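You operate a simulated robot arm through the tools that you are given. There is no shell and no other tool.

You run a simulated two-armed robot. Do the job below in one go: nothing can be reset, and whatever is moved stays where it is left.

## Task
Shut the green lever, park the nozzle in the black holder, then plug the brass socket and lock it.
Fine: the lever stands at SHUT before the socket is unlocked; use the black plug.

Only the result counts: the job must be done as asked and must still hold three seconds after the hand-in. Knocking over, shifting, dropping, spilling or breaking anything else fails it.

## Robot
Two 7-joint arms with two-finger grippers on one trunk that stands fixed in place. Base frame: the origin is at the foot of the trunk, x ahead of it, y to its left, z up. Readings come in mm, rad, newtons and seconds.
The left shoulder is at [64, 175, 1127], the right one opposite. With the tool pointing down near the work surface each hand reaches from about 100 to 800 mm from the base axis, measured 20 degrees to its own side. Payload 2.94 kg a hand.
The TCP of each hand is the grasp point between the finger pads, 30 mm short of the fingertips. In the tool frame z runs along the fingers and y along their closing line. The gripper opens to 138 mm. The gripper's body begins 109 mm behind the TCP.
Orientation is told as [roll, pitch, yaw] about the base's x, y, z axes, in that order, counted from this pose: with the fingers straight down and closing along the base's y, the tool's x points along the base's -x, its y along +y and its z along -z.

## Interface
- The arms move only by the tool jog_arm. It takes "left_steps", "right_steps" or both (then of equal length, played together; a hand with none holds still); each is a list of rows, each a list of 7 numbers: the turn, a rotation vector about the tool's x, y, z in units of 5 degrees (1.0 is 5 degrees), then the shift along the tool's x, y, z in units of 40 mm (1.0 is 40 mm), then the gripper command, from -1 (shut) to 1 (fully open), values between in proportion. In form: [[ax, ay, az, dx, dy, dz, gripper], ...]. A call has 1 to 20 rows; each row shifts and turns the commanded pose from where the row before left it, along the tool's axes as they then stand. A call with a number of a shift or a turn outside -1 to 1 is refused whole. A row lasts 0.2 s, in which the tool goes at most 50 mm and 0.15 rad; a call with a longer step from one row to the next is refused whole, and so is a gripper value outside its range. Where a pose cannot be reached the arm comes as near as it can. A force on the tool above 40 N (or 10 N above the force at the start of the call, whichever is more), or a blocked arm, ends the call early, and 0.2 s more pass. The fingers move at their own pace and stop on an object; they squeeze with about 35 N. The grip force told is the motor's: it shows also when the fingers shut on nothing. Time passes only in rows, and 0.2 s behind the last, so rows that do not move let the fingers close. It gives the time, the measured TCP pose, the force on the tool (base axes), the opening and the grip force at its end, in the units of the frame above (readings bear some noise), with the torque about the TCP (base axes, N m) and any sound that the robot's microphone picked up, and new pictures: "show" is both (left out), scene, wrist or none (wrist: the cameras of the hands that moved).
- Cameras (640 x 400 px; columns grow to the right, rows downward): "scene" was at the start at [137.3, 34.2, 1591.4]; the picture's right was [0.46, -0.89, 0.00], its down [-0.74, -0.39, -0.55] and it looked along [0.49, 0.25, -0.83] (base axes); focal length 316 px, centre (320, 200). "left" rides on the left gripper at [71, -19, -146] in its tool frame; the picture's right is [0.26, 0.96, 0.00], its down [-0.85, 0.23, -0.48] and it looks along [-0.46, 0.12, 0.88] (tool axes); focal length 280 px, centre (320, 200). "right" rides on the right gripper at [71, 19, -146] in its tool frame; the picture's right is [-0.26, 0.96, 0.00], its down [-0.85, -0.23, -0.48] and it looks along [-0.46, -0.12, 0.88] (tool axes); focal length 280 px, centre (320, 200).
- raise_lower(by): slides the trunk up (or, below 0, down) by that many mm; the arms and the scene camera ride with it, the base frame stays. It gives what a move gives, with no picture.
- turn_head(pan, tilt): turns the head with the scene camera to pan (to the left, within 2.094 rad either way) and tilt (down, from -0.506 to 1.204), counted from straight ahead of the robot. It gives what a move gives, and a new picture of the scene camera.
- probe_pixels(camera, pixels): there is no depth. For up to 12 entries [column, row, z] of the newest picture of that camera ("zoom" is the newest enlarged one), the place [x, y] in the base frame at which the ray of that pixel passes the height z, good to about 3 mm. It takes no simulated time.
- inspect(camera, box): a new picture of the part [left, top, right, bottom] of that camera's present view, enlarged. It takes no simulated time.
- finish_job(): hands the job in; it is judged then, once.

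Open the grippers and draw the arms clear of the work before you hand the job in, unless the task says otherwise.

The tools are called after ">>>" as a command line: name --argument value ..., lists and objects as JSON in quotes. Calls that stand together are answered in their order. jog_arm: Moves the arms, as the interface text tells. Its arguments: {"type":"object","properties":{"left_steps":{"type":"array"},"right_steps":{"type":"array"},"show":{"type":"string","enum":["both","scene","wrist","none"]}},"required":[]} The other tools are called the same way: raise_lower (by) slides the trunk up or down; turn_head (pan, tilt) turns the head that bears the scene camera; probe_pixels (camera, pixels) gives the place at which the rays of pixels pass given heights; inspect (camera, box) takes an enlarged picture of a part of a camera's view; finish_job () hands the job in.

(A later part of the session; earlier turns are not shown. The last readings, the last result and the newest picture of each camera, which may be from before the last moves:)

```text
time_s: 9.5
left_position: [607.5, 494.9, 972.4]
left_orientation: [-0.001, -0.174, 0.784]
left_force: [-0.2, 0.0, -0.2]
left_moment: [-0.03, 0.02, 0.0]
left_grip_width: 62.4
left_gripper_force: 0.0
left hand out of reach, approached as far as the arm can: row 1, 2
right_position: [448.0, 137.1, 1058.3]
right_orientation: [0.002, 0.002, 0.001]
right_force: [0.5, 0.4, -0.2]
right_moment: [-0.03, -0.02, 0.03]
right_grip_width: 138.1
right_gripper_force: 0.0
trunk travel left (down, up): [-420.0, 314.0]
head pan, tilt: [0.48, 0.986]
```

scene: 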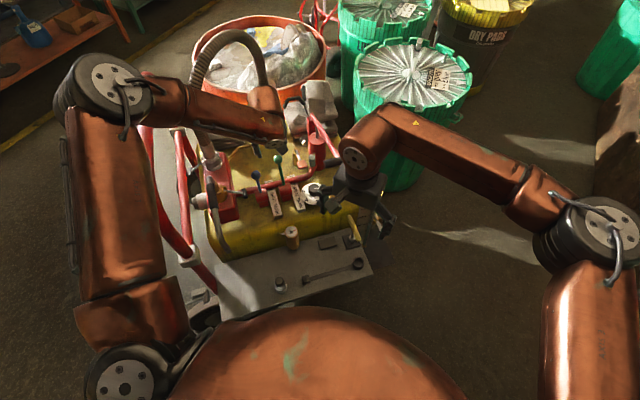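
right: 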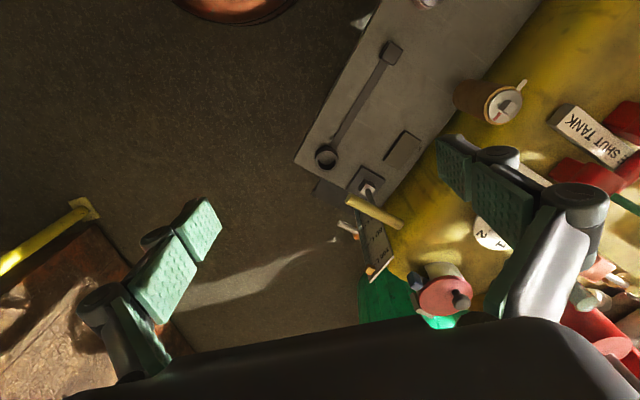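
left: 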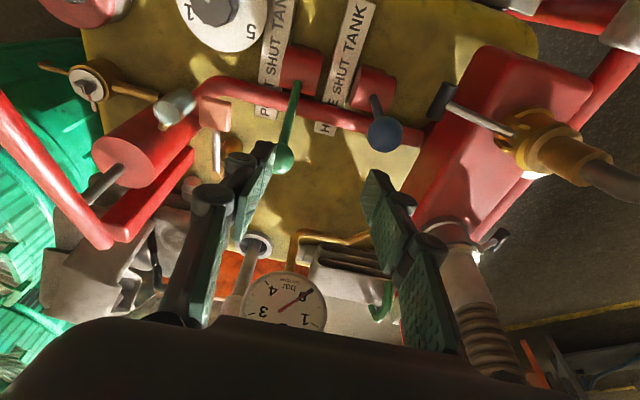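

Less tilt worsens reach, so more tilt (fingers pointing forward-down) should help. I back up a little and tilt to 45° in place.

>>> jog_arm --left_steps '[[0, 0, 0, 0.32, 0, -1, -0.1], [0, -1, 0, 0, 0, 0, -0.1], [0, -1, 0, 0, 0, 0, -0.1], [0, -1, 0, 0, 0, 0, -0.1], [0, -1, 0, 0, 0, 0, -0.1], [0, -1, 0, 0, 0, 0, -0.1], [0, -1, 0, 0, 0, 0, -0.1], [0, -1, 0, 0, 0, 0, -0.1]]' --show "both"

```text
time_s: 11.3
left_position: [595.0, 480.2, 1008.1]
left_orientation: [-0.002, -0.786, 0.784]
left_force: [-0.5, 0.1, 0.1]
left_moment: [0.02, -0.01, 0.0]
left_grip_width: 62.1
left_gripper_force: 0.0
right_position: [447.4, 136.7, 1058.3]
right_orientation: [0.0, 0.002, -0.001]
right_force: [0.6, 0.4, 0.0]
right_moment: [-0.02, 0.01, 0.03]
right_grip_width: 138.2
right_gripper_force: 0.1
trunk travel left (down, up): [-420.0, 314.0]
head pan, tilt: [0.48, 0.986]
```

scene: 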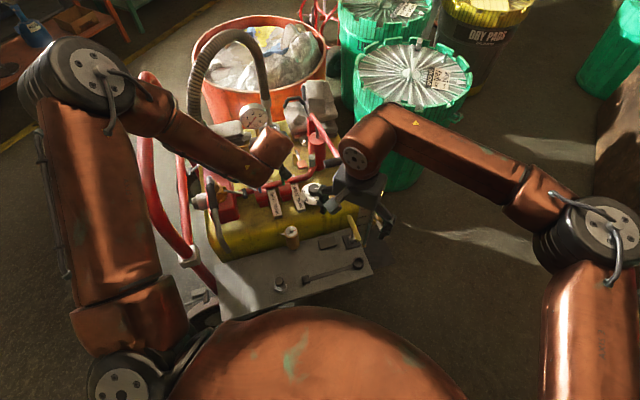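
left: 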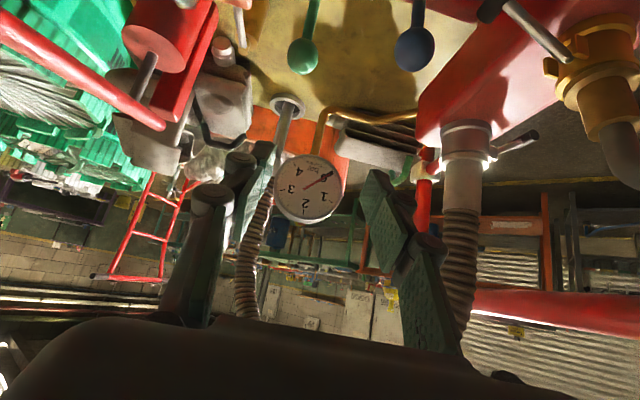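

The hand is clear of the hose now and reachable. I move to a pre-grasp about 70 mm short of the green ball along the 45° approach.

>>> jog_arm --left_steps '[[0, 0, 0, 0.48, -0.272, 0.8, -0.1], [0, 0, 0, 0.48, -0.272, 0.8, -0.1], [0, 0, 0, 0.48, -0.272, 0.8, -0.1]]' --show "both"

>>> inspect --camera "left" --box '[180, 60, 440, 222]'

>>> inspect --camera "scene" --box '[180, 80, 360, 192]'

```text
time_s: 12.1
left_position: [600.0, 494.1, 957.0]
left_orientation: [0.0, -0.784, 0.784]
left_force: [0.2, 0.7, 0.3]
left_moment: [-0.02, -0.01, 0.02]
left_grip_width: 62.1
left_gripper_force: 0.1
left hand out of reach, approached as far as the arm can: row 2, 3
right_position: [447.9, 135.4, 1057.8]
right_orientation: [0.0, 0.003, 0.0]
right_force: [0.0, 0.5, -0.2]
right_moment: [-0.03, 0.03, -0.02]
right_grip_width: 137.9
right_gripper_force: 0.1
trunk travel left (down, up): [-420.0, 314.0]
head pan, tilt: [0.48, 0.986]
```

scene: 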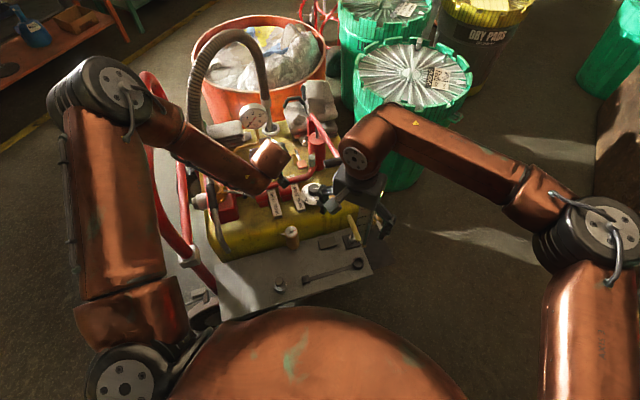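
left: 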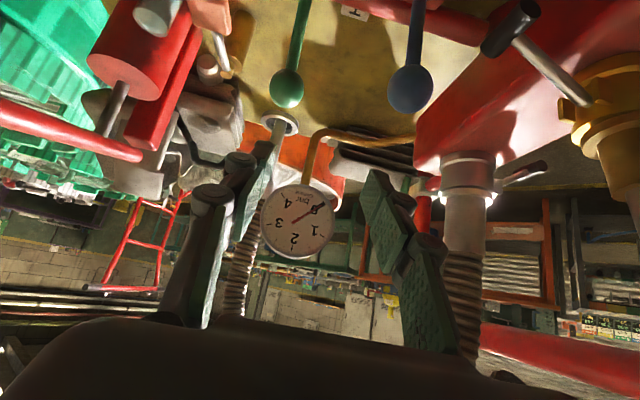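

```text
2.46 times, centred on (310, 141) of left
```

zoom: 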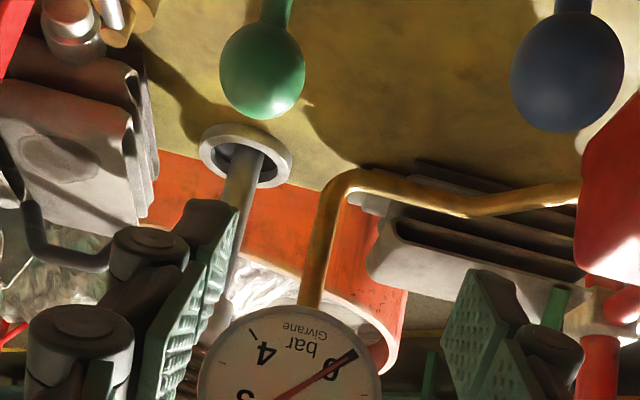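

```text
3.56 times, centred on (270, 136) of scene
```

zoom: 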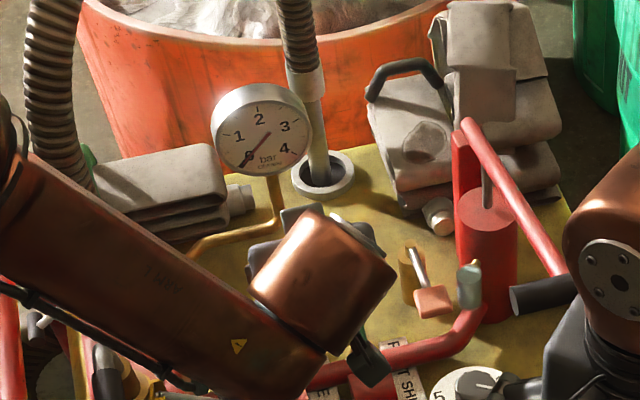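

Still out of reach, though the arm is far from straight, so the yaw of 45° seems to cost wrist travel. I back off and turn the hand to yaw −45° (closing along the lever's swing direction) with the tool upright, and test that.

>>> jog_arm --left_steps '[[0, 0, 0, -0.118, 0, -0.825, -0.1], [0, 0, 0, -0.118, 0, -0.825, -0.1], [0, 0, 0, -0.118, 0, -0.825, -0.1], [0, 1, 0, 0, 0, 0, -0.1], [0, 1, 0, 0, 0, 0, -0.1], [0, 1, 0, 0, 0, 0, -0.1], [0, 1, 0, 0, 0, 0, -0.1], [0, 1, 0, 0, 0, 0, -0.1], [0, 1, 0, 0, 0, 0, -0.1], [0, 1, 0, 0, 0, 0, -0.1], [0, 1, 0, 0, 0, 0, -0.1], [0, 1, 0, 0, 0, 0, -0.1]]' --show "scene"

```text
time_s: 14.7
left_position: [556.8, 451.6, 1038.4]
left_orientation: [0.0, 0.003, 0.783]
left_force: [-0.4, -0.4, 0.0]
left_moment: [-0.02, 0.03, 0.0]
left_grip_width: 61.9
left_gripper_force: 0.0
right_position: [449.3, 136.3, 1057.6]
right_orientation: [0.001, 0.001, -0.001]
right_force: [-0.1, 1.0, -0.9]
right_moment: [0.01, 0.02, -0.04]
right_grip_width: 138.1
right_gripper_force: 0.1
trunk travel left (down, up): [-420.0, 314.0]
head pan, tilt: [0.48, 0.986]
```

scene: 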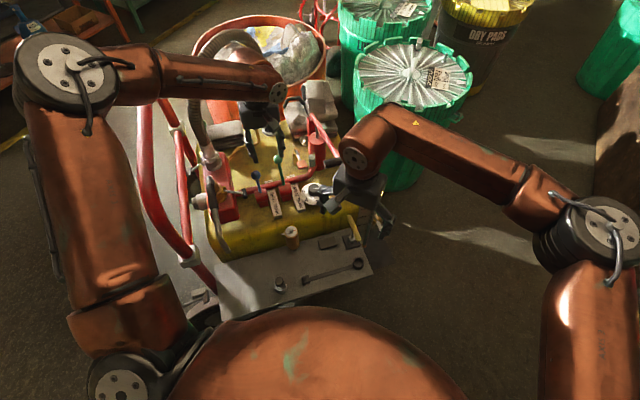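

Upright at this place works. Now I turn the yaw in place from 45° to −45°.

>>> jog_arm --left_steps '[[0, 0, 1, 0, 0, 0, -0.1], [0, 0, 1, 0, 0, 0, -0.1], [0, 0, 1, 0, 0, 0, -0.1], [0, 0, 1, 0, 0, 0, -0.1], [0, 0, 1, 0, 0, 0, -0.1], [0, 0, 1, 0, 0, 0, -0.1], [0, 0, 1, 0, 0, 0, -0.1], [0, 0, 1, 0, 0, 0, -0.1], [0, 0, 1, 0, 0, 0, -0.1], [0, 0, 1, 0, 0, 0, -0.1], [0, 0, 1, 0, 0, 0, -0.1], [0, 0, 1, 0, 0, 0, -0.1], [0, 0, 1, 0, 0, 0, -0.1], [0, 0, 1, 0, 0, 0, -0.1], [0, 0, 1, 0, 0, 0, -0.1], [0, 0, 1, 0, 0, 0, -0.1], [0, 0, 1, 0, 0, 0, -0.1], [0, 0, 1, 0, 0, 0, -0.1]]' --show "both"

```text
time_s: 18.5
left_position: [556.0, 452.1, 1037.1]
left_orientation: [-0.001, 0.002, -0.787]
left_force: [-0.1, 0.5, -0.3]
left_moment: [0.0, 0.01, -0.06]
left_grip_width: 62.1
left_gripper_force: 0.1
right_position: [448.0, 136.5, 1059.1]
right_orientation: [0.0, 0.004, 0.0]
right_force: [0.2, -0.6, 0.7]
right_moment: [-0.02, -0.01, -0.01]
right_grip_width: 138.0
right_gripper_force: 0.1
trunk travel left (down, up): [-420.0, 314.0]
head pan, tilt: [0.48, 0.986]
```

scene: 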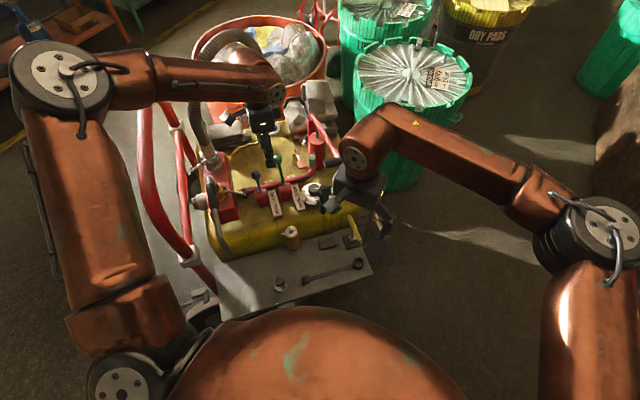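
left: 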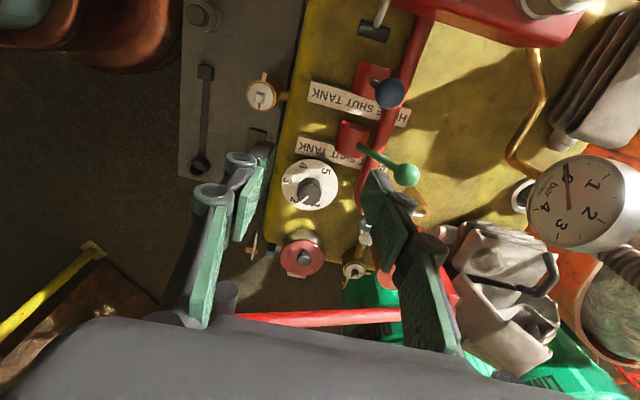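

Yaw −45° costs no posture change. I test reach by moving forward along the 45° direction at this height.

>>> jog_arm --left_steps '[[0, 0, 0, -0.25, 0.75, 0, -0.1], [0, 0, 0, -0.25, 0.75, 0, -0.1], [0, 0, 0, -0.25, 0.75, 0, -0.1], [0, 0, 0, -0.25, 0.75, 0, -0.1]]' --show "both"

```text
time_s: 19.5
left_position: [612.2, 501.8, 1052.3]
left_orientation: [0.002, -0.002, -0.785]
left_force: [1.2, 0.3, 0.9]
left_moment: [0.0, 0.07, 0.03]
left_grip_width: 62.0
left_gripper_force: 0.1
left hand out of reach, approached as far as the arm can: row 2, 3, 4
right_position: [449.1, 137.1, 1058.6]
right_orientation: [0.001, 0.002, 0.0]
right_force: [0.2, 0.3, 0.2]
right_moment: [0.01, -0.01, 0.02]
right_grip_width: 138.0
right_gripper_force: 0.0
trunk travel left (down, up): [-420.0, 314.0]
head pan, tilt: [0.48, 0.986]
```

scene: 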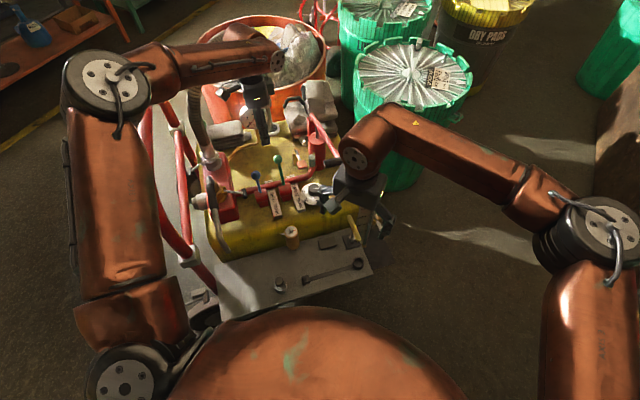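
left: 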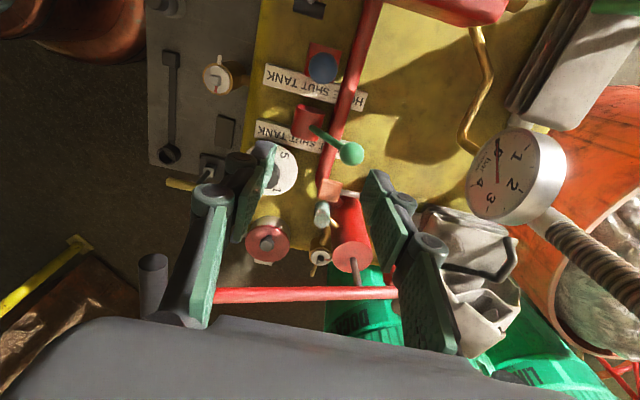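

At every limit the elbow sits at the same spot (about scene (105,85)), so a shoulder joint caps it; lowering the trunk brings the elbow down and the wrist in range. First I must map the cart's red tube near the elbow, so I zoom on it.

>>> inspect --camera "scene" --box '[110, 90, 270, 190]'

>>> inspect --camera "scene" --box '[110, 190, 270, 290]'

>>> inspect --camera "scene" --box '[130, 20, 330, 145]'

```text
4.00 times, centred on (190, 140) of scene
```

zoom: 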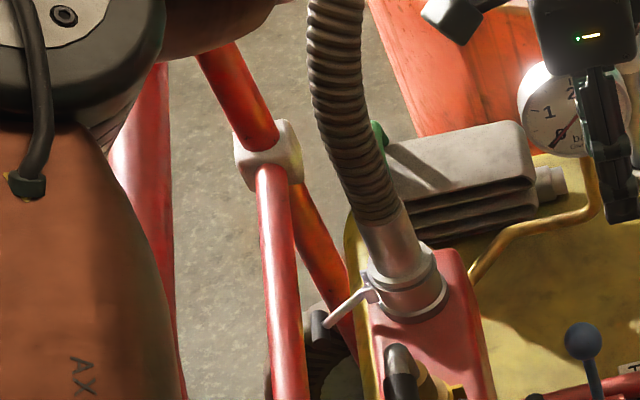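

```text
4.00 times, centred on (190, 240) of scene
```

zoom: 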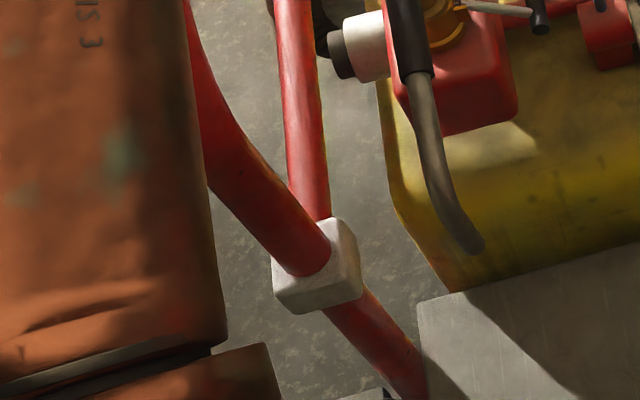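

```text
3.20 times, centred on (230, 82) of scene
```

zoom: 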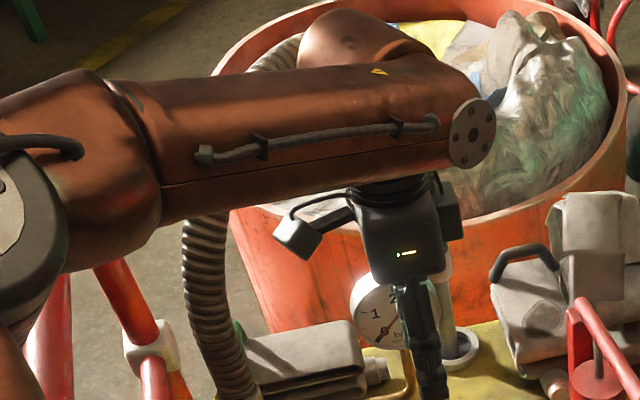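

My hand calculation of the raised scene camera does not match, so I probe a few rays to recover its true pose.

>>> probe_pixels --camera "scene" --pixels '[[320, 200, 1000], [320, 200, 500], [146, 165, 1200], [146, 165, 1100], [146, 165, 1000], [146, 165, 900], [188.8, 256.3, 750], [188.8, 256.3, 650], [177, 128.8, 750], [177, 128.8, 650], [220, 200, 1000], [220, 200, 500]]'

```text
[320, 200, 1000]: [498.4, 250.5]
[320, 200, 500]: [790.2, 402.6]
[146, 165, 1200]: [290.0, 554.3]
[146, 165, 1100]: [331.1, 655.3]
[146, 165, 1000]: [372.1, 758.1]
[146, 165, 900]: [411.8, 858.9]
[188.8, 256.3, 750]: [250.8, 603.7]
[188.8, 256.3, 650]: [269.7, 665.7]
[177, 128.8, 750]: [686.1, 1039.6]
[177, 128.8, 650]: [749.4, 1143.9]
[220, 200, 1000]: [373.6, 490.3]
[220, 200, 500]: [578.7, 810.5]
```

The camera (and likely the shoulders) shift back when the trunk rises, which explains the lost reach. The handle bar lies near u≈248, z≈1056, with the elbow well above, so I back the hand off and up, then lower the trunk again.

>>> jog_arm --left_steps '[[0, 0, 0, 0, -0.75, -0.6, -0.1], [0, 0, 0, 0, -0.75, -0.6, -0.1]]' --show "none"

>>> raise_lower --by -120

>>> probe_pixels --camera "scene" --pixels '[[320, 200, 1000], [320, 200, 500], [120, 200, 1000], [120, 200, 500]]'

>>> inspect --camera "scene" --box '[0, 0, 480, 300]'

```text
time_s: 20.1
left_position: [568.8, 459.6, 1100.7]
left_orientation: [0.0, -0.001, -0.787]
left_force: [-0.5, -0.1, -0.4]
left_moment: [0.03, -0.02, 0.01]
left_grip_width: 62.3
left_gripper_force: 0.0
right_position: [447.1, 135.8, 1058.8]
right_orientation: [0.0, -0.002, 0.001]
right_force: [0.9, -0.1, -0.6]
right_moment: [0.01, -0.01, 0.02]
right_grip_width: 138.2
right_gripper_force: 0.2
trunk travel left (down, up): [-420.0, 314.0]
head pan, tilt: [0.48, 0.986]
```

```text
time_s: 21.6
left_position: [570.0, 459.0, 982.5]
left_orientation: [-0.001, -0.001, -0.788]
left_force: [0.2, 0.1, -0.4]
left_moment: [0.02, -0.01, -0.02]
left_grip_width: 62.2
left_gripper_force: 0.1
right_position: [447.8, 135.7, 939.4]
right_orientation: [0.002, 0.001, 0.001]
right_force: [0.0, 1.2, -0.3]
right_moment: [0.02, -0.02, 0.01]
right_grip_width: 138.1
right_gripper_force: 0.0
trunk travel left (down, up): [-300.0, 434.0]
head pan, tilt: [0.48, 0.986]
```

```text
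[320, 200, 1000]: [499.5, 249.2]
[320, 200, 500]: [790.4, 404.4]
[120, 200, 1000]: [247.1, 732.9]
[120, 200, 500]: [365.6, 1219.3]
```

```text
1.33 times, centred on (240, 150) of scene
```

zoom: 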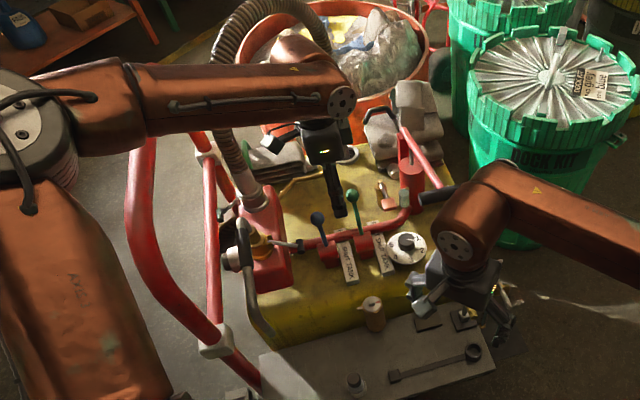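

Back at the original trunk height with the hand at [570,459,983]. I test the forward reach again from here with small steps.

>>> jog_arm --left_steps '[[0, 0, 0, -0.22, 0.65, 0, -0.1], [0, 0, 0, -0.22, 0.65, 0, -0.1], [0, 0, 0, -0.22, 0.65, 0, -0.1]]' --show "both"

```text
time_s: 22.4
left_position: [644.6, 495.6, 980.9]
left_orientation: [-0.001, 0.001, -0.787]
left_force: [0.3, -0.4, 0.4]
left_moment: [-0.02, 0.04, 0.01]
left_grip_width: 62.1
left_gripper_force: 0.0
right_position: [449.3, 136.9, 938.0]
right_orientation: [-0.001, 0.003, -0.002]
right_force: [0.7, -0.3, -0.3]
right_moment: [-0.02, 0.0, 0.01]
right_grip_width: 138.2
right_gripper_force: 0.1
trunk travel left (down, up): [-300.0, 434.0]
head pan, tilt: [0.48, 0.986]
```

scene: 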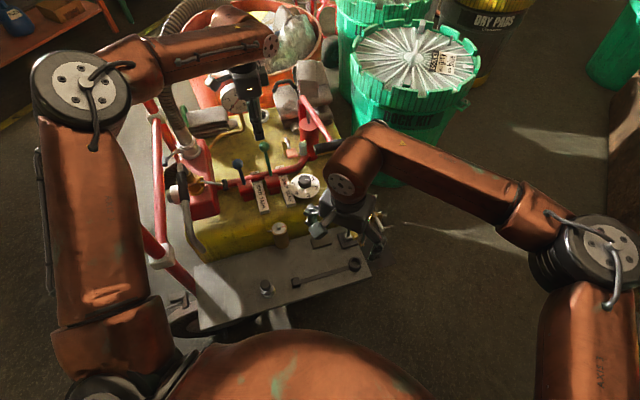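
left: 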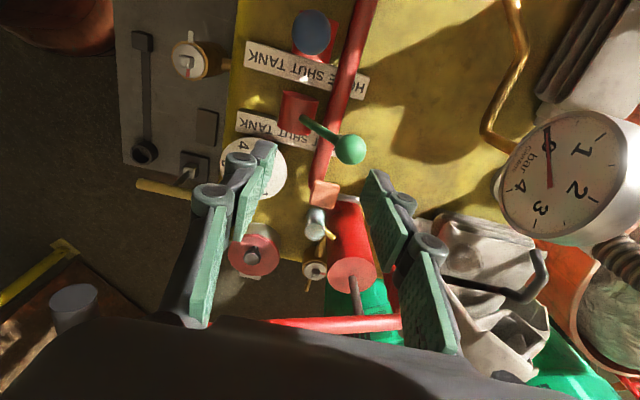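

Reach is fine here. I centre over the green ball (f 836, u −114) and descend in steps with the fingers straddling it along the swing direction.

>>> jog_arm --left_steps '[[0, 0, 0, -0.215, 0.8, 0.4, -0.1], [0, 0, 0, 0, 0, 0.9, -0.1]]' --show "both"

>>> inspect --camera "left" --box '[220, 80, 460, 230]'

>>> inspect --camera "scene" --box '[180, 60, 360, 172]'

```text
time_s: 23.0
left_position: [654.0, 509.8, 932.9]
left_orientation: [0.003, -0.001, -0.788]
left_force: [-0.7, 0.4, -0.1]
left_moment: [0.03, 0.0, -0.01]
left_grip_width: 62.2
left_gripper_force: 0.0
left hand out of reach, approached as far as the arm can: row 1, 2
right_position: [447.1, 136.9, 940.4]
right_orientation: [0.003, -0.001, 0.0]
right_force: [0.6, -0.3, -0.8]
right_moment: [0.03, -0.05, 0.0]
right_grip_width: 138.1
right_gripper_force: 0.0
trunk travel left (down, up): [-300.0, 434.0]
head pan, tilt: [0.48, 0.986]
```

scene: 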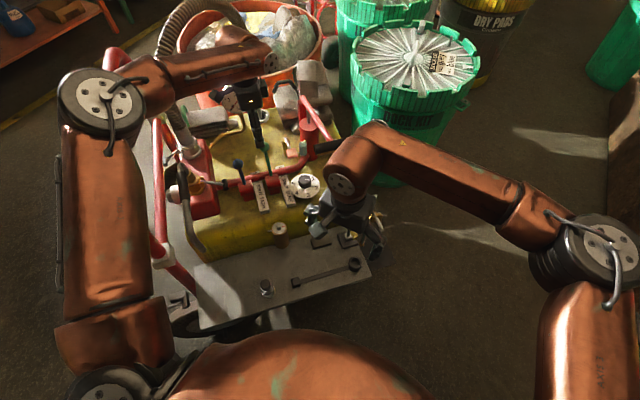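
left: 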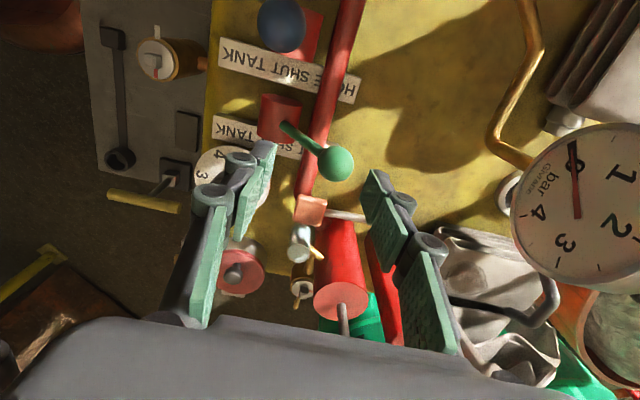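

```text
2.67 times, centred on (340, 155) of left
```

zoom: 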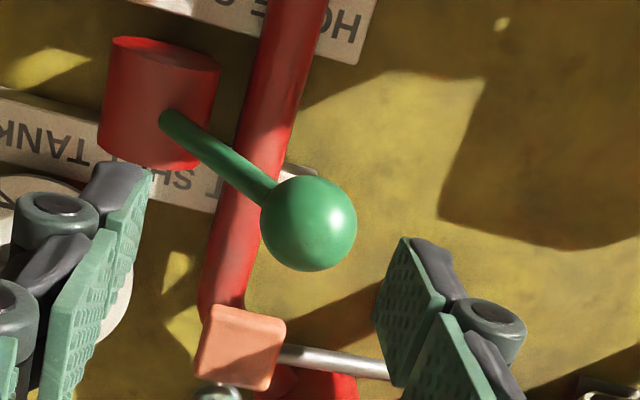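

```text
3.56 times, centred on (270, 116) of scene
```

zoom: 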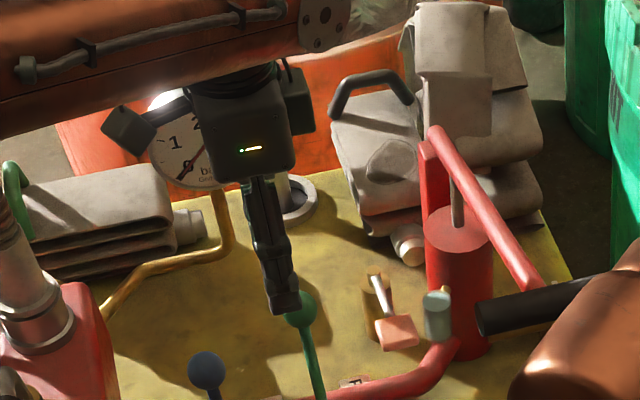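

The arm is just short. I lift the hand 80 mm, lower the trunk by 100 mm and try again.

>>> jog_arm --left_steps '[[0, 0, 0, 0, 0, -1, -0.1], [0, 0, 0, 0, 0, -1, -0.1]]' --show "none"

>>> raise_lower --by -100

>>> inspect --camera "scene" --box '[0, 0, 480, 300]'

```text
time_s: 23.6
left_position: [653.8, 511.7, 1011.8]
left_orientation: [0.001, 0.001, -0.788]
left_force: [0.0, 0.3, -0.1]
left_moment: [0.01, 0.01, 0.03]
left_grip_width: 62.3
left_gripper_force: 0.1
right_position: [448.2, 136.4, 938.0]
right_orientation: [0.001, 0.001, -0.001]
right_force: [0.3, -0.5, -0.4]
right_moment: [0.03, -0.05, 0.02]
right_grip_width: 137.9
right_gripper_force: 0.1
trunk travel left (down, up): [-300.0, 434.0]
head pan, tilt: [0.48, 0.986]
```

```text
time_s: 24.9
left_position: [654.7, 510.2, 913.9]
left_orientation: [-0.001, -0.002, -0.785]
left_force: [-0.4, -0.2, 0.0]
left_moment: [-0.01, -0.05, -0.04]
left_grip_width: 62.3
left_gripper_force: 0.0
right_position: [446.5, 136.2, 839.2]
right_orientation: [0.002, -0.001, 0.0]
right_force: [0.1, -0.3, 0.0]
right_moment: [-0.02, -0.05, -0.02]
right_grip_width: 138.1
right_gripper_force: 0.0
trunk travel left (down, up): [-200.0, 534.0]
head pan, tilt: [0.48, 0.986]
```

```text
1.33 times, centred on (240, 150) of scene
```

zoom: 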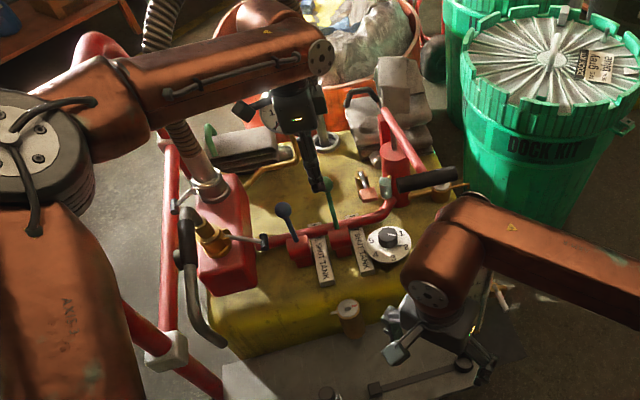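

Now I shift over the ball at this height and look from the wrist before descending.

>>> jog_arm --left_steps '[[0, 0, 0, -0.3, 0.35, 0, -0.1]]' --show "both"

>>> inspect --camera "left" --box '[220, 80, 460, 230]'

```text
time_s: 25.3
left_position: [673.9, 513.1, 910.8]
left_orientation: [-0.002, 0.0, -0.787]
left_force: [1.3, 0.0, -0.8]
left_moment: [0.0, 0.04, 0.0]
left_grip_width: 61.9
left_gripper_force: 0.1
right_position: [448.8, 138.0, 837.9]
right_orientation: [0.0, 0.001, -0.002]
right_force: [0.5, 0.4, 0.9]
right_moment: [0.03, 0.04, 0.01]
right_grip_width: 138.0
right_gripper_force: 0.0
trunk travel left (down, up): [-200.0, 534.0]
head pan, tilt: [0.48, 0.986]
```

scene: 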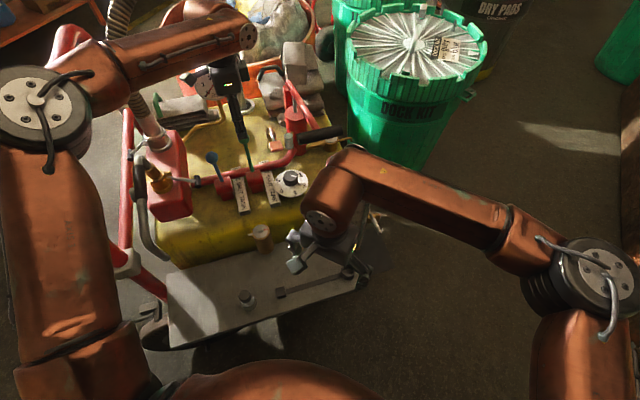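
left: 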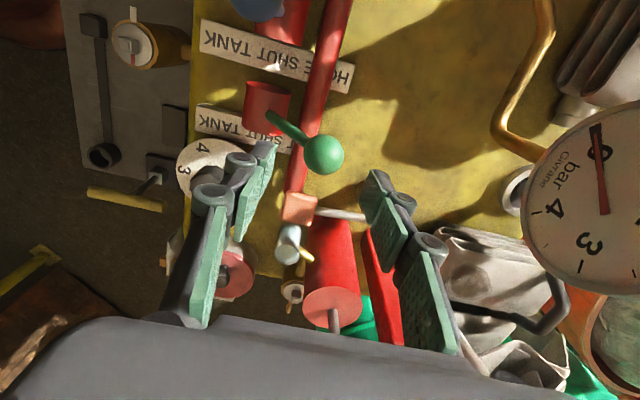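

```text
2.67 times, centred on (340, 155) of left
```

zoom: 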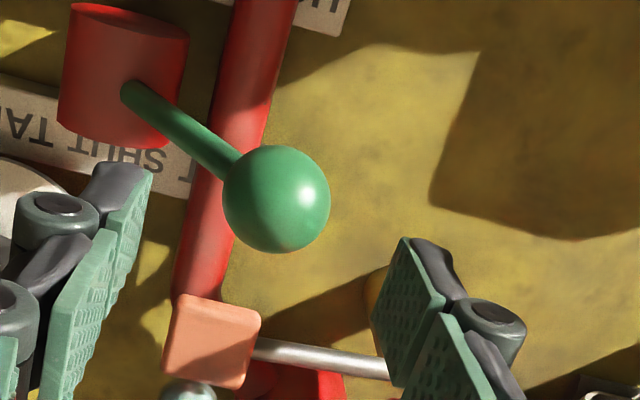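

Reached over the ball. I verify the ball's position from this camera before descending.

>>> probe_pixels --camera "left" --pixels '[[323.5, 154.6, 850], [323.5, 154.6, 840], [323.5, 154.6, 860], [268, 114, 780]]'

>>> probe_pixels --camera "scene" --pixels '[[211, 157, 875], [320, 200, 1000], [320, 200, 500], [120, 200, 1000], [120, 200, 500]]'

```text
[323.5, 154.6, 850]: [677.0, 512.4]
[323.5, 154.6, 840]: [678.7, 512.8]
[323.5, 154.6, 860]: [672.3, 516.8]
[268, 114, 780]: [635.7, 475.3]
```

```text
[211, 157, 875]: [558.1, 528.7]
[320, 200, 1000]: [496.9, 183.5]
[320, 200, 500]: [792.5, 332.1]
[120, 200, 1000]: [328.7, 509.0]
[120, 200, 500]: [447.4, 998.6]
```

Ball at [675,513,850] and the hand is centred over it. I descend so the fingertips straddle the ball, TCP about 14 mm above its centre.

>>> jog_arm --left_steps '[[0, 0, 0, 0, 0, 0.6, -0.1], [0, 0, 0, 0, 0, 0.575, -0.1]]' --show "both"

>>> inspect --camera "left" --box '[220, 80, 460, 230]'

```text
time_s: 25.9
left_position: [672.7, 512.4, 863.1]
left_orientation: [-0.003, 0.0, -0.786]
left_force: [0.2, 0.2, -0.5]
left_moment: [0.03, 0.01, 0.04]
left_grip_width: 62.4
left_gripper_force: 0.3
right_position: [447.8, 136.3, 839.1]
right_orientation: [0.0, 0.003, 0.001]
right_force: [-1.0, 0.2, 0.7]
right_moment: [-0.03, 0.0, 0.01]
right_grip_width: 137.9
right_gripper_force: 0.0
trunk travel left (down, up): [-200.0, 534.0]
head pan, tilt: [0.48, 0.986]
```

scene: 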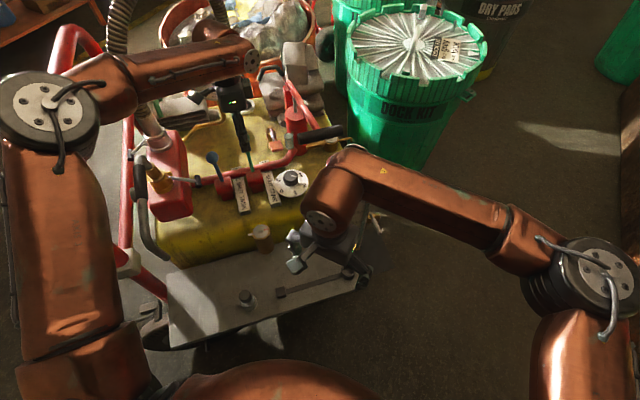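
left: 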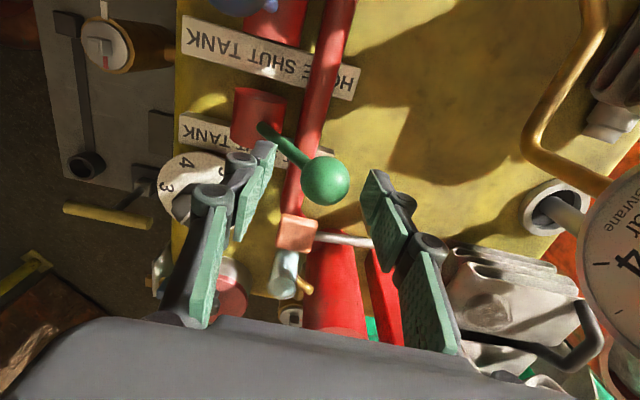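

```text
2.67 times, centred on (340, 155) of left
```

zoom: 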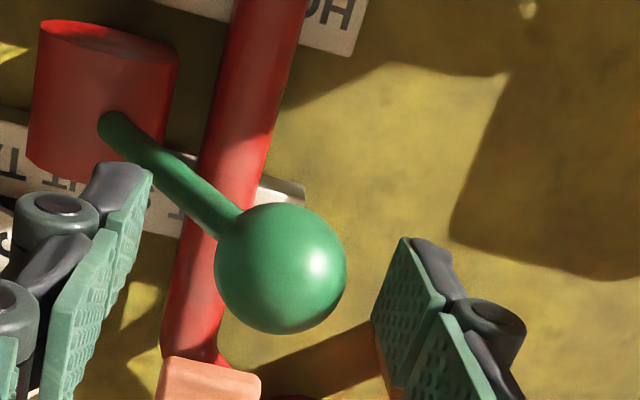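

The ball sits at (325,181), between the pads and within 3 mm of the tool axis. I now swing it back along the arc to upright, with the far finger pulling.

>>> jog_arm --left_steps '[[0, 0, 0, 0, -0.35, 0, -0.1], [0, 0, 0, 0, -0.35, -0.15, -0.1], [0, 0, 0, 0, -0.35, -0.2, -0.1], [0, 0, 0, 0, -0.35, -0.15, -0.1]]' --show "both"

>>> inspect --camera "left" --box '[220, 80, 460, 230]'

```text
time_s: 26.9
left_position: [632.9, 471.3, 885.4]
left_orientation: [0.001, 0.0, -0.786]
left_force: [-0.7, -0.2, -0.3]
left_moment: [-0.01, -0.06, -0.03]
left_grip_width: 62.1
left_gripper_force: 0.1
right_position: [447.4, 136.5, 838.3]
right_orientation: [0.0, 0.003, 0.0]
right_force: [1.2, 0.7, 0.5]
right_moment: [0.01, 0.02, 0.01]
right_grip_width: 138.0
right_gripper_force: 0.1
trunk travel left (down, up): [-200.0, 534.0]
head pan, tilt: [0.48, 0.986]
```

scene: 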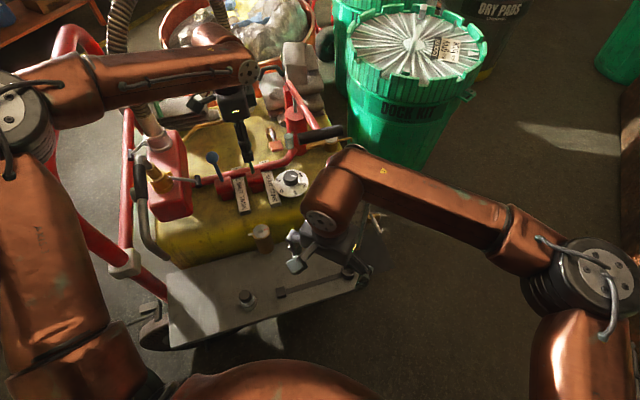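
left: 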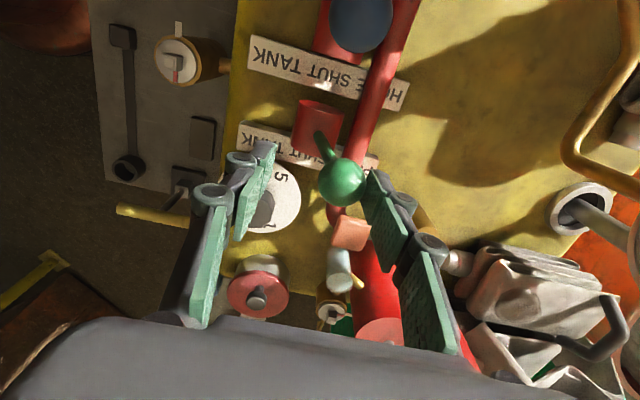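

```text
2.67 times, centred on (340, 155) of left
```

zoom: 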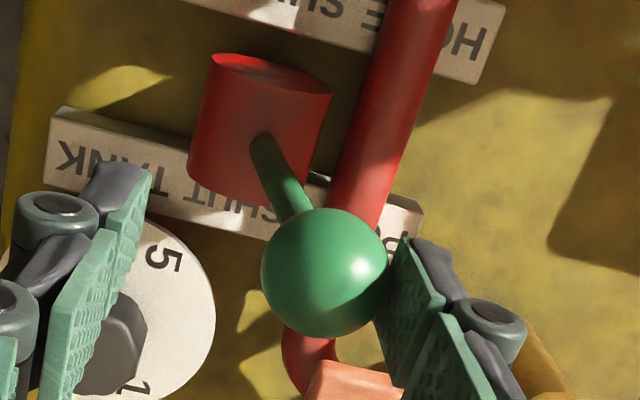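

The lever follows with little force; the ball is now at f≈794. I move the last 11 mm and close the fingers to centre the ball at the upright position (same f as the blue ball).

>>> jog_arm --left_steps '[[0, 0, 0, 0, -0.28, -0.08, -0.1], [0, 0, 0, 0, 0, 0, -0.55], [0, 0, 0, 0, 0, 0, -0.55], [0, 0, 0, 0, 0, 0, -0.6]]' --show "both"

>>> inspect --camera "left" --box '[220, 80, 460, 230]'

>>> inspect --camera "scene" --box '[180, 130, 320, 217]'

```text
time_s: 27.9
left_position: [625.5, 464.2, 888.5]
left_orientation: [-0.002, 0.001, -0.789]
left_force: [2.1, -0.5, -0.8]
left_moment: [0.06, -0.11, 0.02]
left_grip_width: 31.2
left_gripper_force: 27.8
right_position: [448.5, 136.7, 837.4]
right_orientation: [0.0, 0.003, -0.002]
right_force: [-0.1, -1.0, -0.6]
right_moment: [0.0, 0.01, -0.02]
right_grip_width: 138.1
right_gripper_force: 0.0
trunk travel left (down, up): [-200.0, 534.0]
head pan, tilt: [0.48, 0.986]
```

scene: 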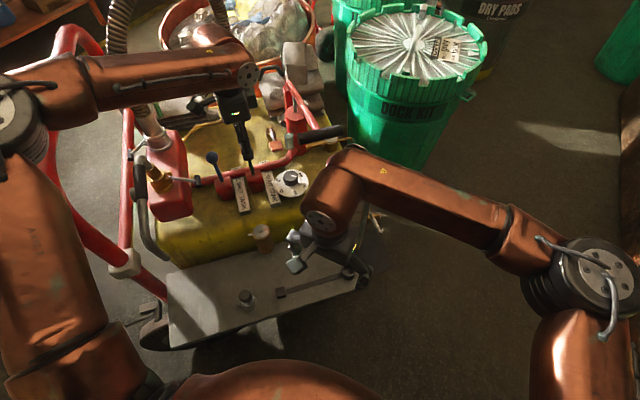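
left: 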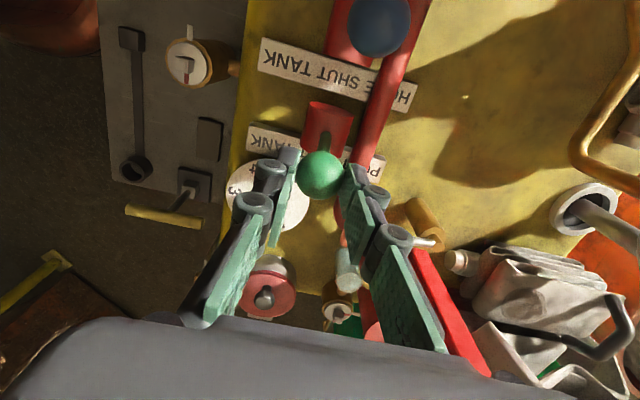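

```text
2.67 times, centred on (340, 155) of left
```

zoom: 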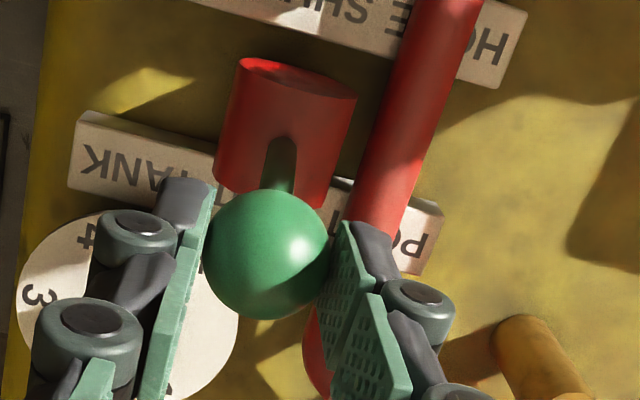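

```text
4.57 times, centred on (250, 174) of scene
```

zoom: 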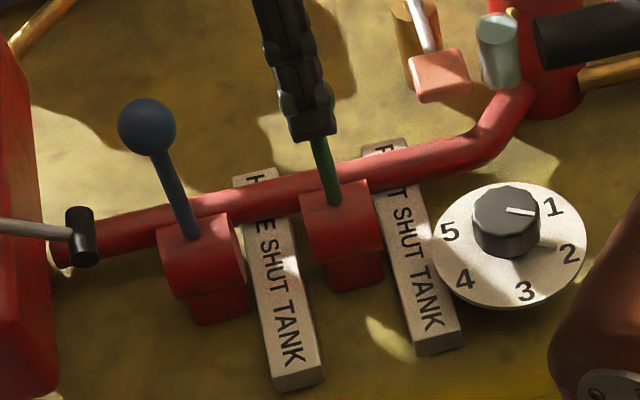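

The ball is gripped upright at f≈770 (width 31 mm). I open and lift straight up, then compare the green lever with the blue.

>>> jog_arm --left_steps '[[0, 0, 0, 0, 0, 0, -0.1], [0, 0, 0, 0, 0, 0, -0.1], [0, 0, 0, 0, 0, -0.8, -0.1], [0, 0, 0, 0, 0, -1, -0.1], [0, 0, 0, 0, 0, -1, -0.1]]' --show "both"

>>> inspect --camera "left" --box '[220, 60, 460, 210]'

>>> inspect --camera "scene" --box '[180, 130, 320, 217]'

```text
time_s: 29.1
left_position: [625.0, 463.5, 1001.1]
left_orientation: [0.0, 0.0, -0.787]
left_force: [-0.6, -0.2, 0.9]
left_moment: [-0.01, -0.01, -0.02]
left_grip_width: 61.9
left_gripper_force: 0.1
right_position: [448.0, 135.5, 838.1]
right_orientation: [0.003, 0.0, 0.001]
right_force: [0.5, 0.7, 0.1]
right_moment: [0.01, -0.02, 0.04]
right_grip_width: 137.8
right_gripper_force: 0.2
trunk travel left (down, up): [-200.0, 534.0]
head pan, tilt: [0.48, 0.986]
```

scene: 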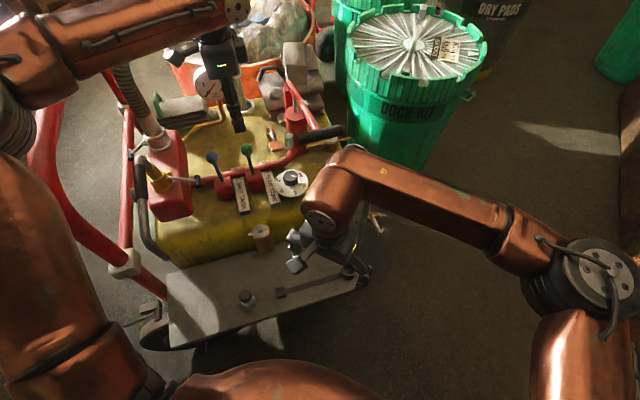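
left: 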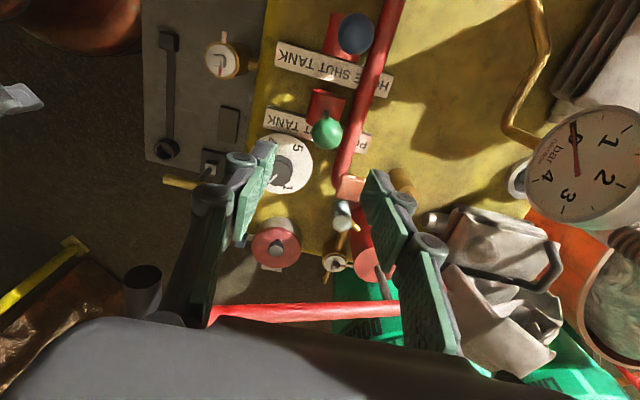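

```text
2.67 times, centred on (340, 135) of left
```

zoom: 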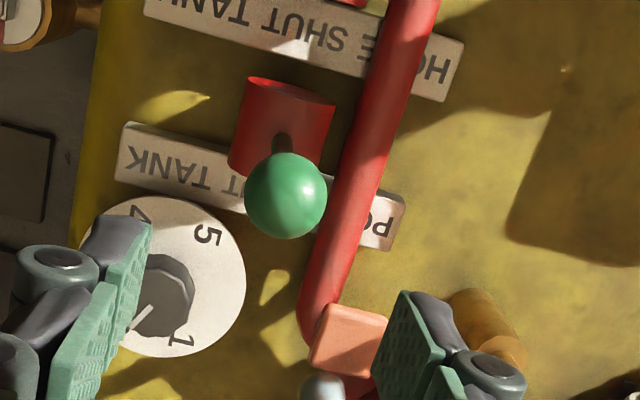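

```text
4.57 times, centred on (250, 174) of scene
```

zoom: 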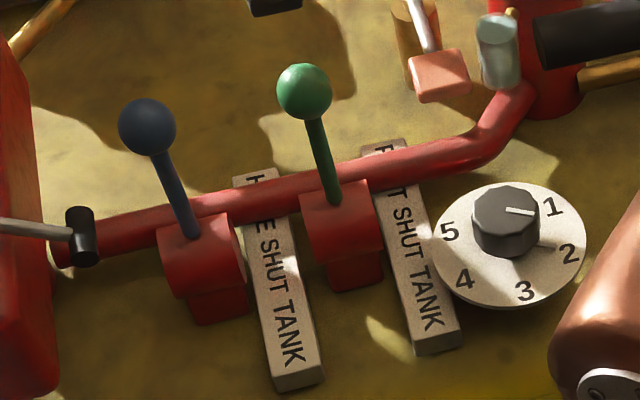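

Both levers look parallel now. I verify numerically by triangulating the two balls and their roots.

>>> probe_pixels --camera "left" --pixels '[[327.2, 133.1, 875], [327.2, 133.1, 865], [326.1, 112.5, 800], [326.1, 112.5, 790], [355, 34, 875], [355, 34, 865]]'

>>> probe_pixels --camera "scene" --pixels '[[246.5, 149.7, 875], [246.5, 149.7, 865], [212.4, 157.8, 875], [212.4, 157.8, 865], [253.3, 173.8, 800], [253.3, 173.8, 790], [222.2, 181.6, 800], [222.2, 181.6, 790]]'

>>> inspect --camera "left" --box '[280, 0, 400, 75]'

```text
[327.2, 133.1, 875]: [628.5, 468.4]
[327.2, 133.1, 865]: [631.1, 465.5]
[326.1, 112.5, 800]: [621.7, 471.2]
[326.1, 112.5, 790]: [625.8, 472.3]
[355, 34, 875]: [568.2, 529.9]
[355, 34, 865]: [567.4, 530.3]
```

```text
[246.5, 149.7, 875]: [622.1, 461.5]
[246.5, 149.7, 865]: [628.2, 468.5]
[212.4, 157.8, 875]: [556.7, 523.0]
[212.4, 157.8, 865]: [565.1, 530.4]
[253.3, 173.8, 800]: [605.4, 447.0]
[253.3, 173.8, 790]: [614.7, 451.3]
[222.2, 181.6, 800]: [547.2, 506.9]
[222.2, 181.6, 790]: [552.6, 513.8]
```

```text
5.33 times, centred on (340, 38) of left
```

zoom: 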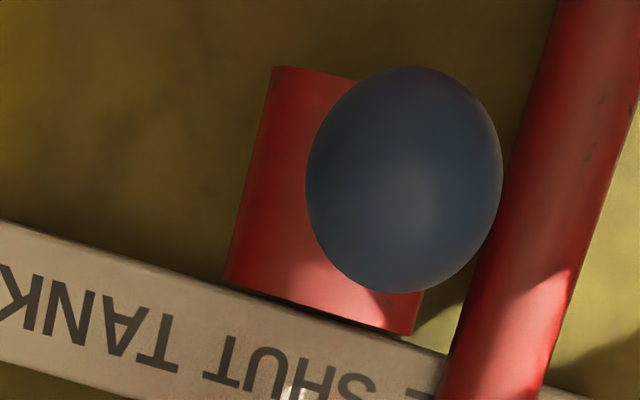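

Green ball f≈773 over a root at f≈773, the same as blue, so it is upright at SHUT. Next the brass lock: I move toward it at safe height and tilt 25° so the wrist camera stays clear of the nozzle, then look.

>>> jog_arm --left_steps '[[0, 0, 0, 0.8, -0.25, 0, -0.1], [0, 0, 0, 0.8, -0.25, 0, -0.1], [0, 0, 0, 0.8, -0.25, 0, -0.1], [0, 1, 0, 0, 0, 0, -0.1], [0, 1, 0, 0, 0, 0, -0.1], [0, 1, 0, 0, 0, 0, -0.1], [0, 1, 0, 0, 0, 0, -0.1], [0, 1, 0, 0, 0, 0, -0.1]]' --show "both"

>>> inspect --camera "left" --box '[200, 60, 440, 210]'

>>> inspect --camera "scene" --box '[110, 110, 270, 210]'

```text
time_s: 30.9
left_position: [537.2, 511.3, 999.7]
left_orientation: [-0.002, 0.437, -0.788]
left_force: [-0.6, 0.3, -0.4]
left_moment: [-0.01, -0.01, -0.01]
left_grip_width: 62.1
left_gripper_force: 0.1
right_position: [447.6, 135.3, 837.0]
right_orientation: [0.003, 0.002, 0.001]
right_force: [1.2, -0.4, 0.9]
right_moment: [0.05, 0.05, 0.0]
right_grip_width: 137.8
right_gripper_force: 0.0
trunk travel left (down, up): [-200.0, 534.0]
head pan, tilt: [0.48, 0.986]
```

scene: 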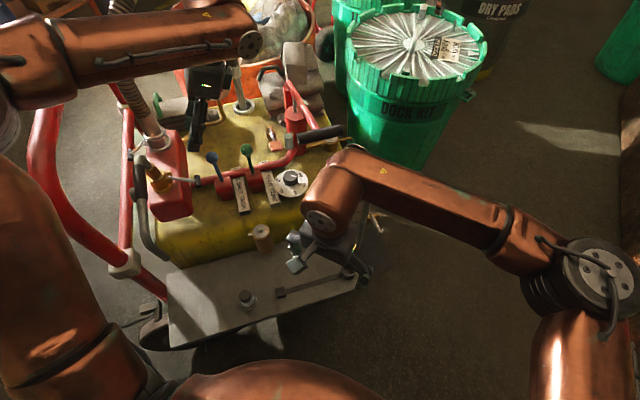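
left: 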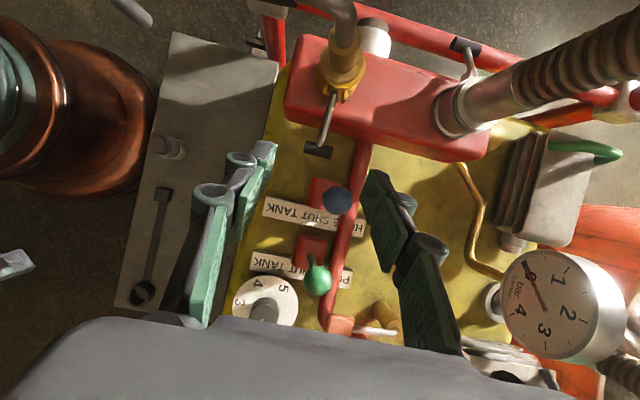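

```text
2.67 times, centred on (320, 135) of left
```

zoom: 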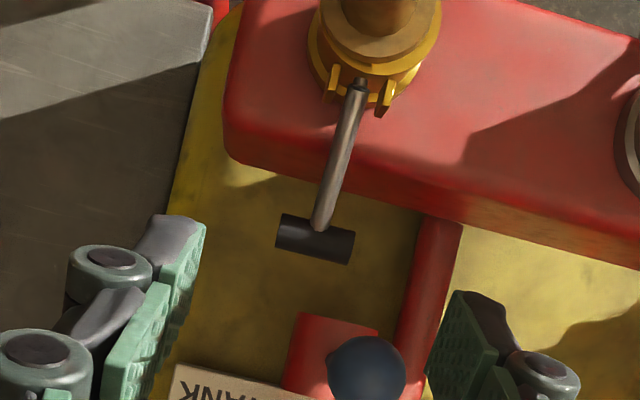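

```text
4.00 times, centred on (190, 160) of scene
```

zoom: 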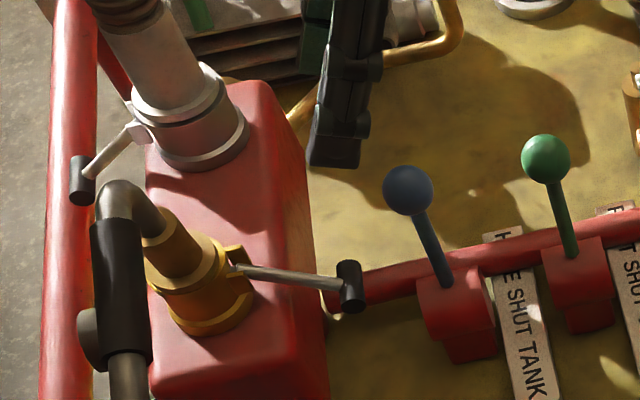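

Clear view of the lock lever: T-bar at left (318,150)/scene (197,181), pivot at left (334,92)/scene (170,177). I probe for precise positions of T-bar ends and pivot.

>>> probe_pixels --camera "left" --pixels '[[318.1, 150, 835], [318.1, 150, 815], [334.2, 91.9, 880], [334.2, 91.9, 860], [305, 146, 825], [331, 152.5, 825], [341, 78, 900], [341, 78, 870], [343, 20, 970], [343, 20, 950]]'

>>> probe_pixels --camera "scene" --pixels '[[197.5, 181.5, 835], [197.5, 181.5, 815], [170, 177, 880], [170, 177, 860], [197.5, 176, 825], [198, 186.5, 825], [211.5, 157.3, 868], [246.7, 149.4, 868], [142, 165, 960], [142, 165, 940]]'

```text
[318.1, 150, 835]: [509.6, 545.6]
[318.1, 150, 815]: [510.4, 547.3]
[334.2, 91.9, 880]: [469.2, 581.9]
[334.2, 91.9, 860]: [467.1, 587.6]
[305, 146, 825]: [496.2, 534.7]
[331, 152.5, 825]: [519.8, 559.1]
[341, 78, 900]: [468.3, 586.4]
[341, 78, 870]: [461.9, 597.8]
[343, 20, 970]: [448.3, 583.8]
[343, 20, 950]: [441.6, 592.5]
```

```text
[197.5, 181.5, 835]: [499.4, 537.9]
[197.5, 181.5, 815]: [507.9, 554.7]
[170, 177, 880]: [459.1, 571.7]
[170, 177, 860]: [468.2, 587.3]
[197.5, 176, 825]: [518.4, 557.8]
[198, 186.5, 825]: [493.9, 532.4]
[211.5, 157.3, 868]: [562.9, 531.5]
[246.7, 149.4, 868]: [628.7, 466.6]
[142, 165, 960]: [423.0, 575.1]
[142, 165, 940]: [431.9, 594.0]
```

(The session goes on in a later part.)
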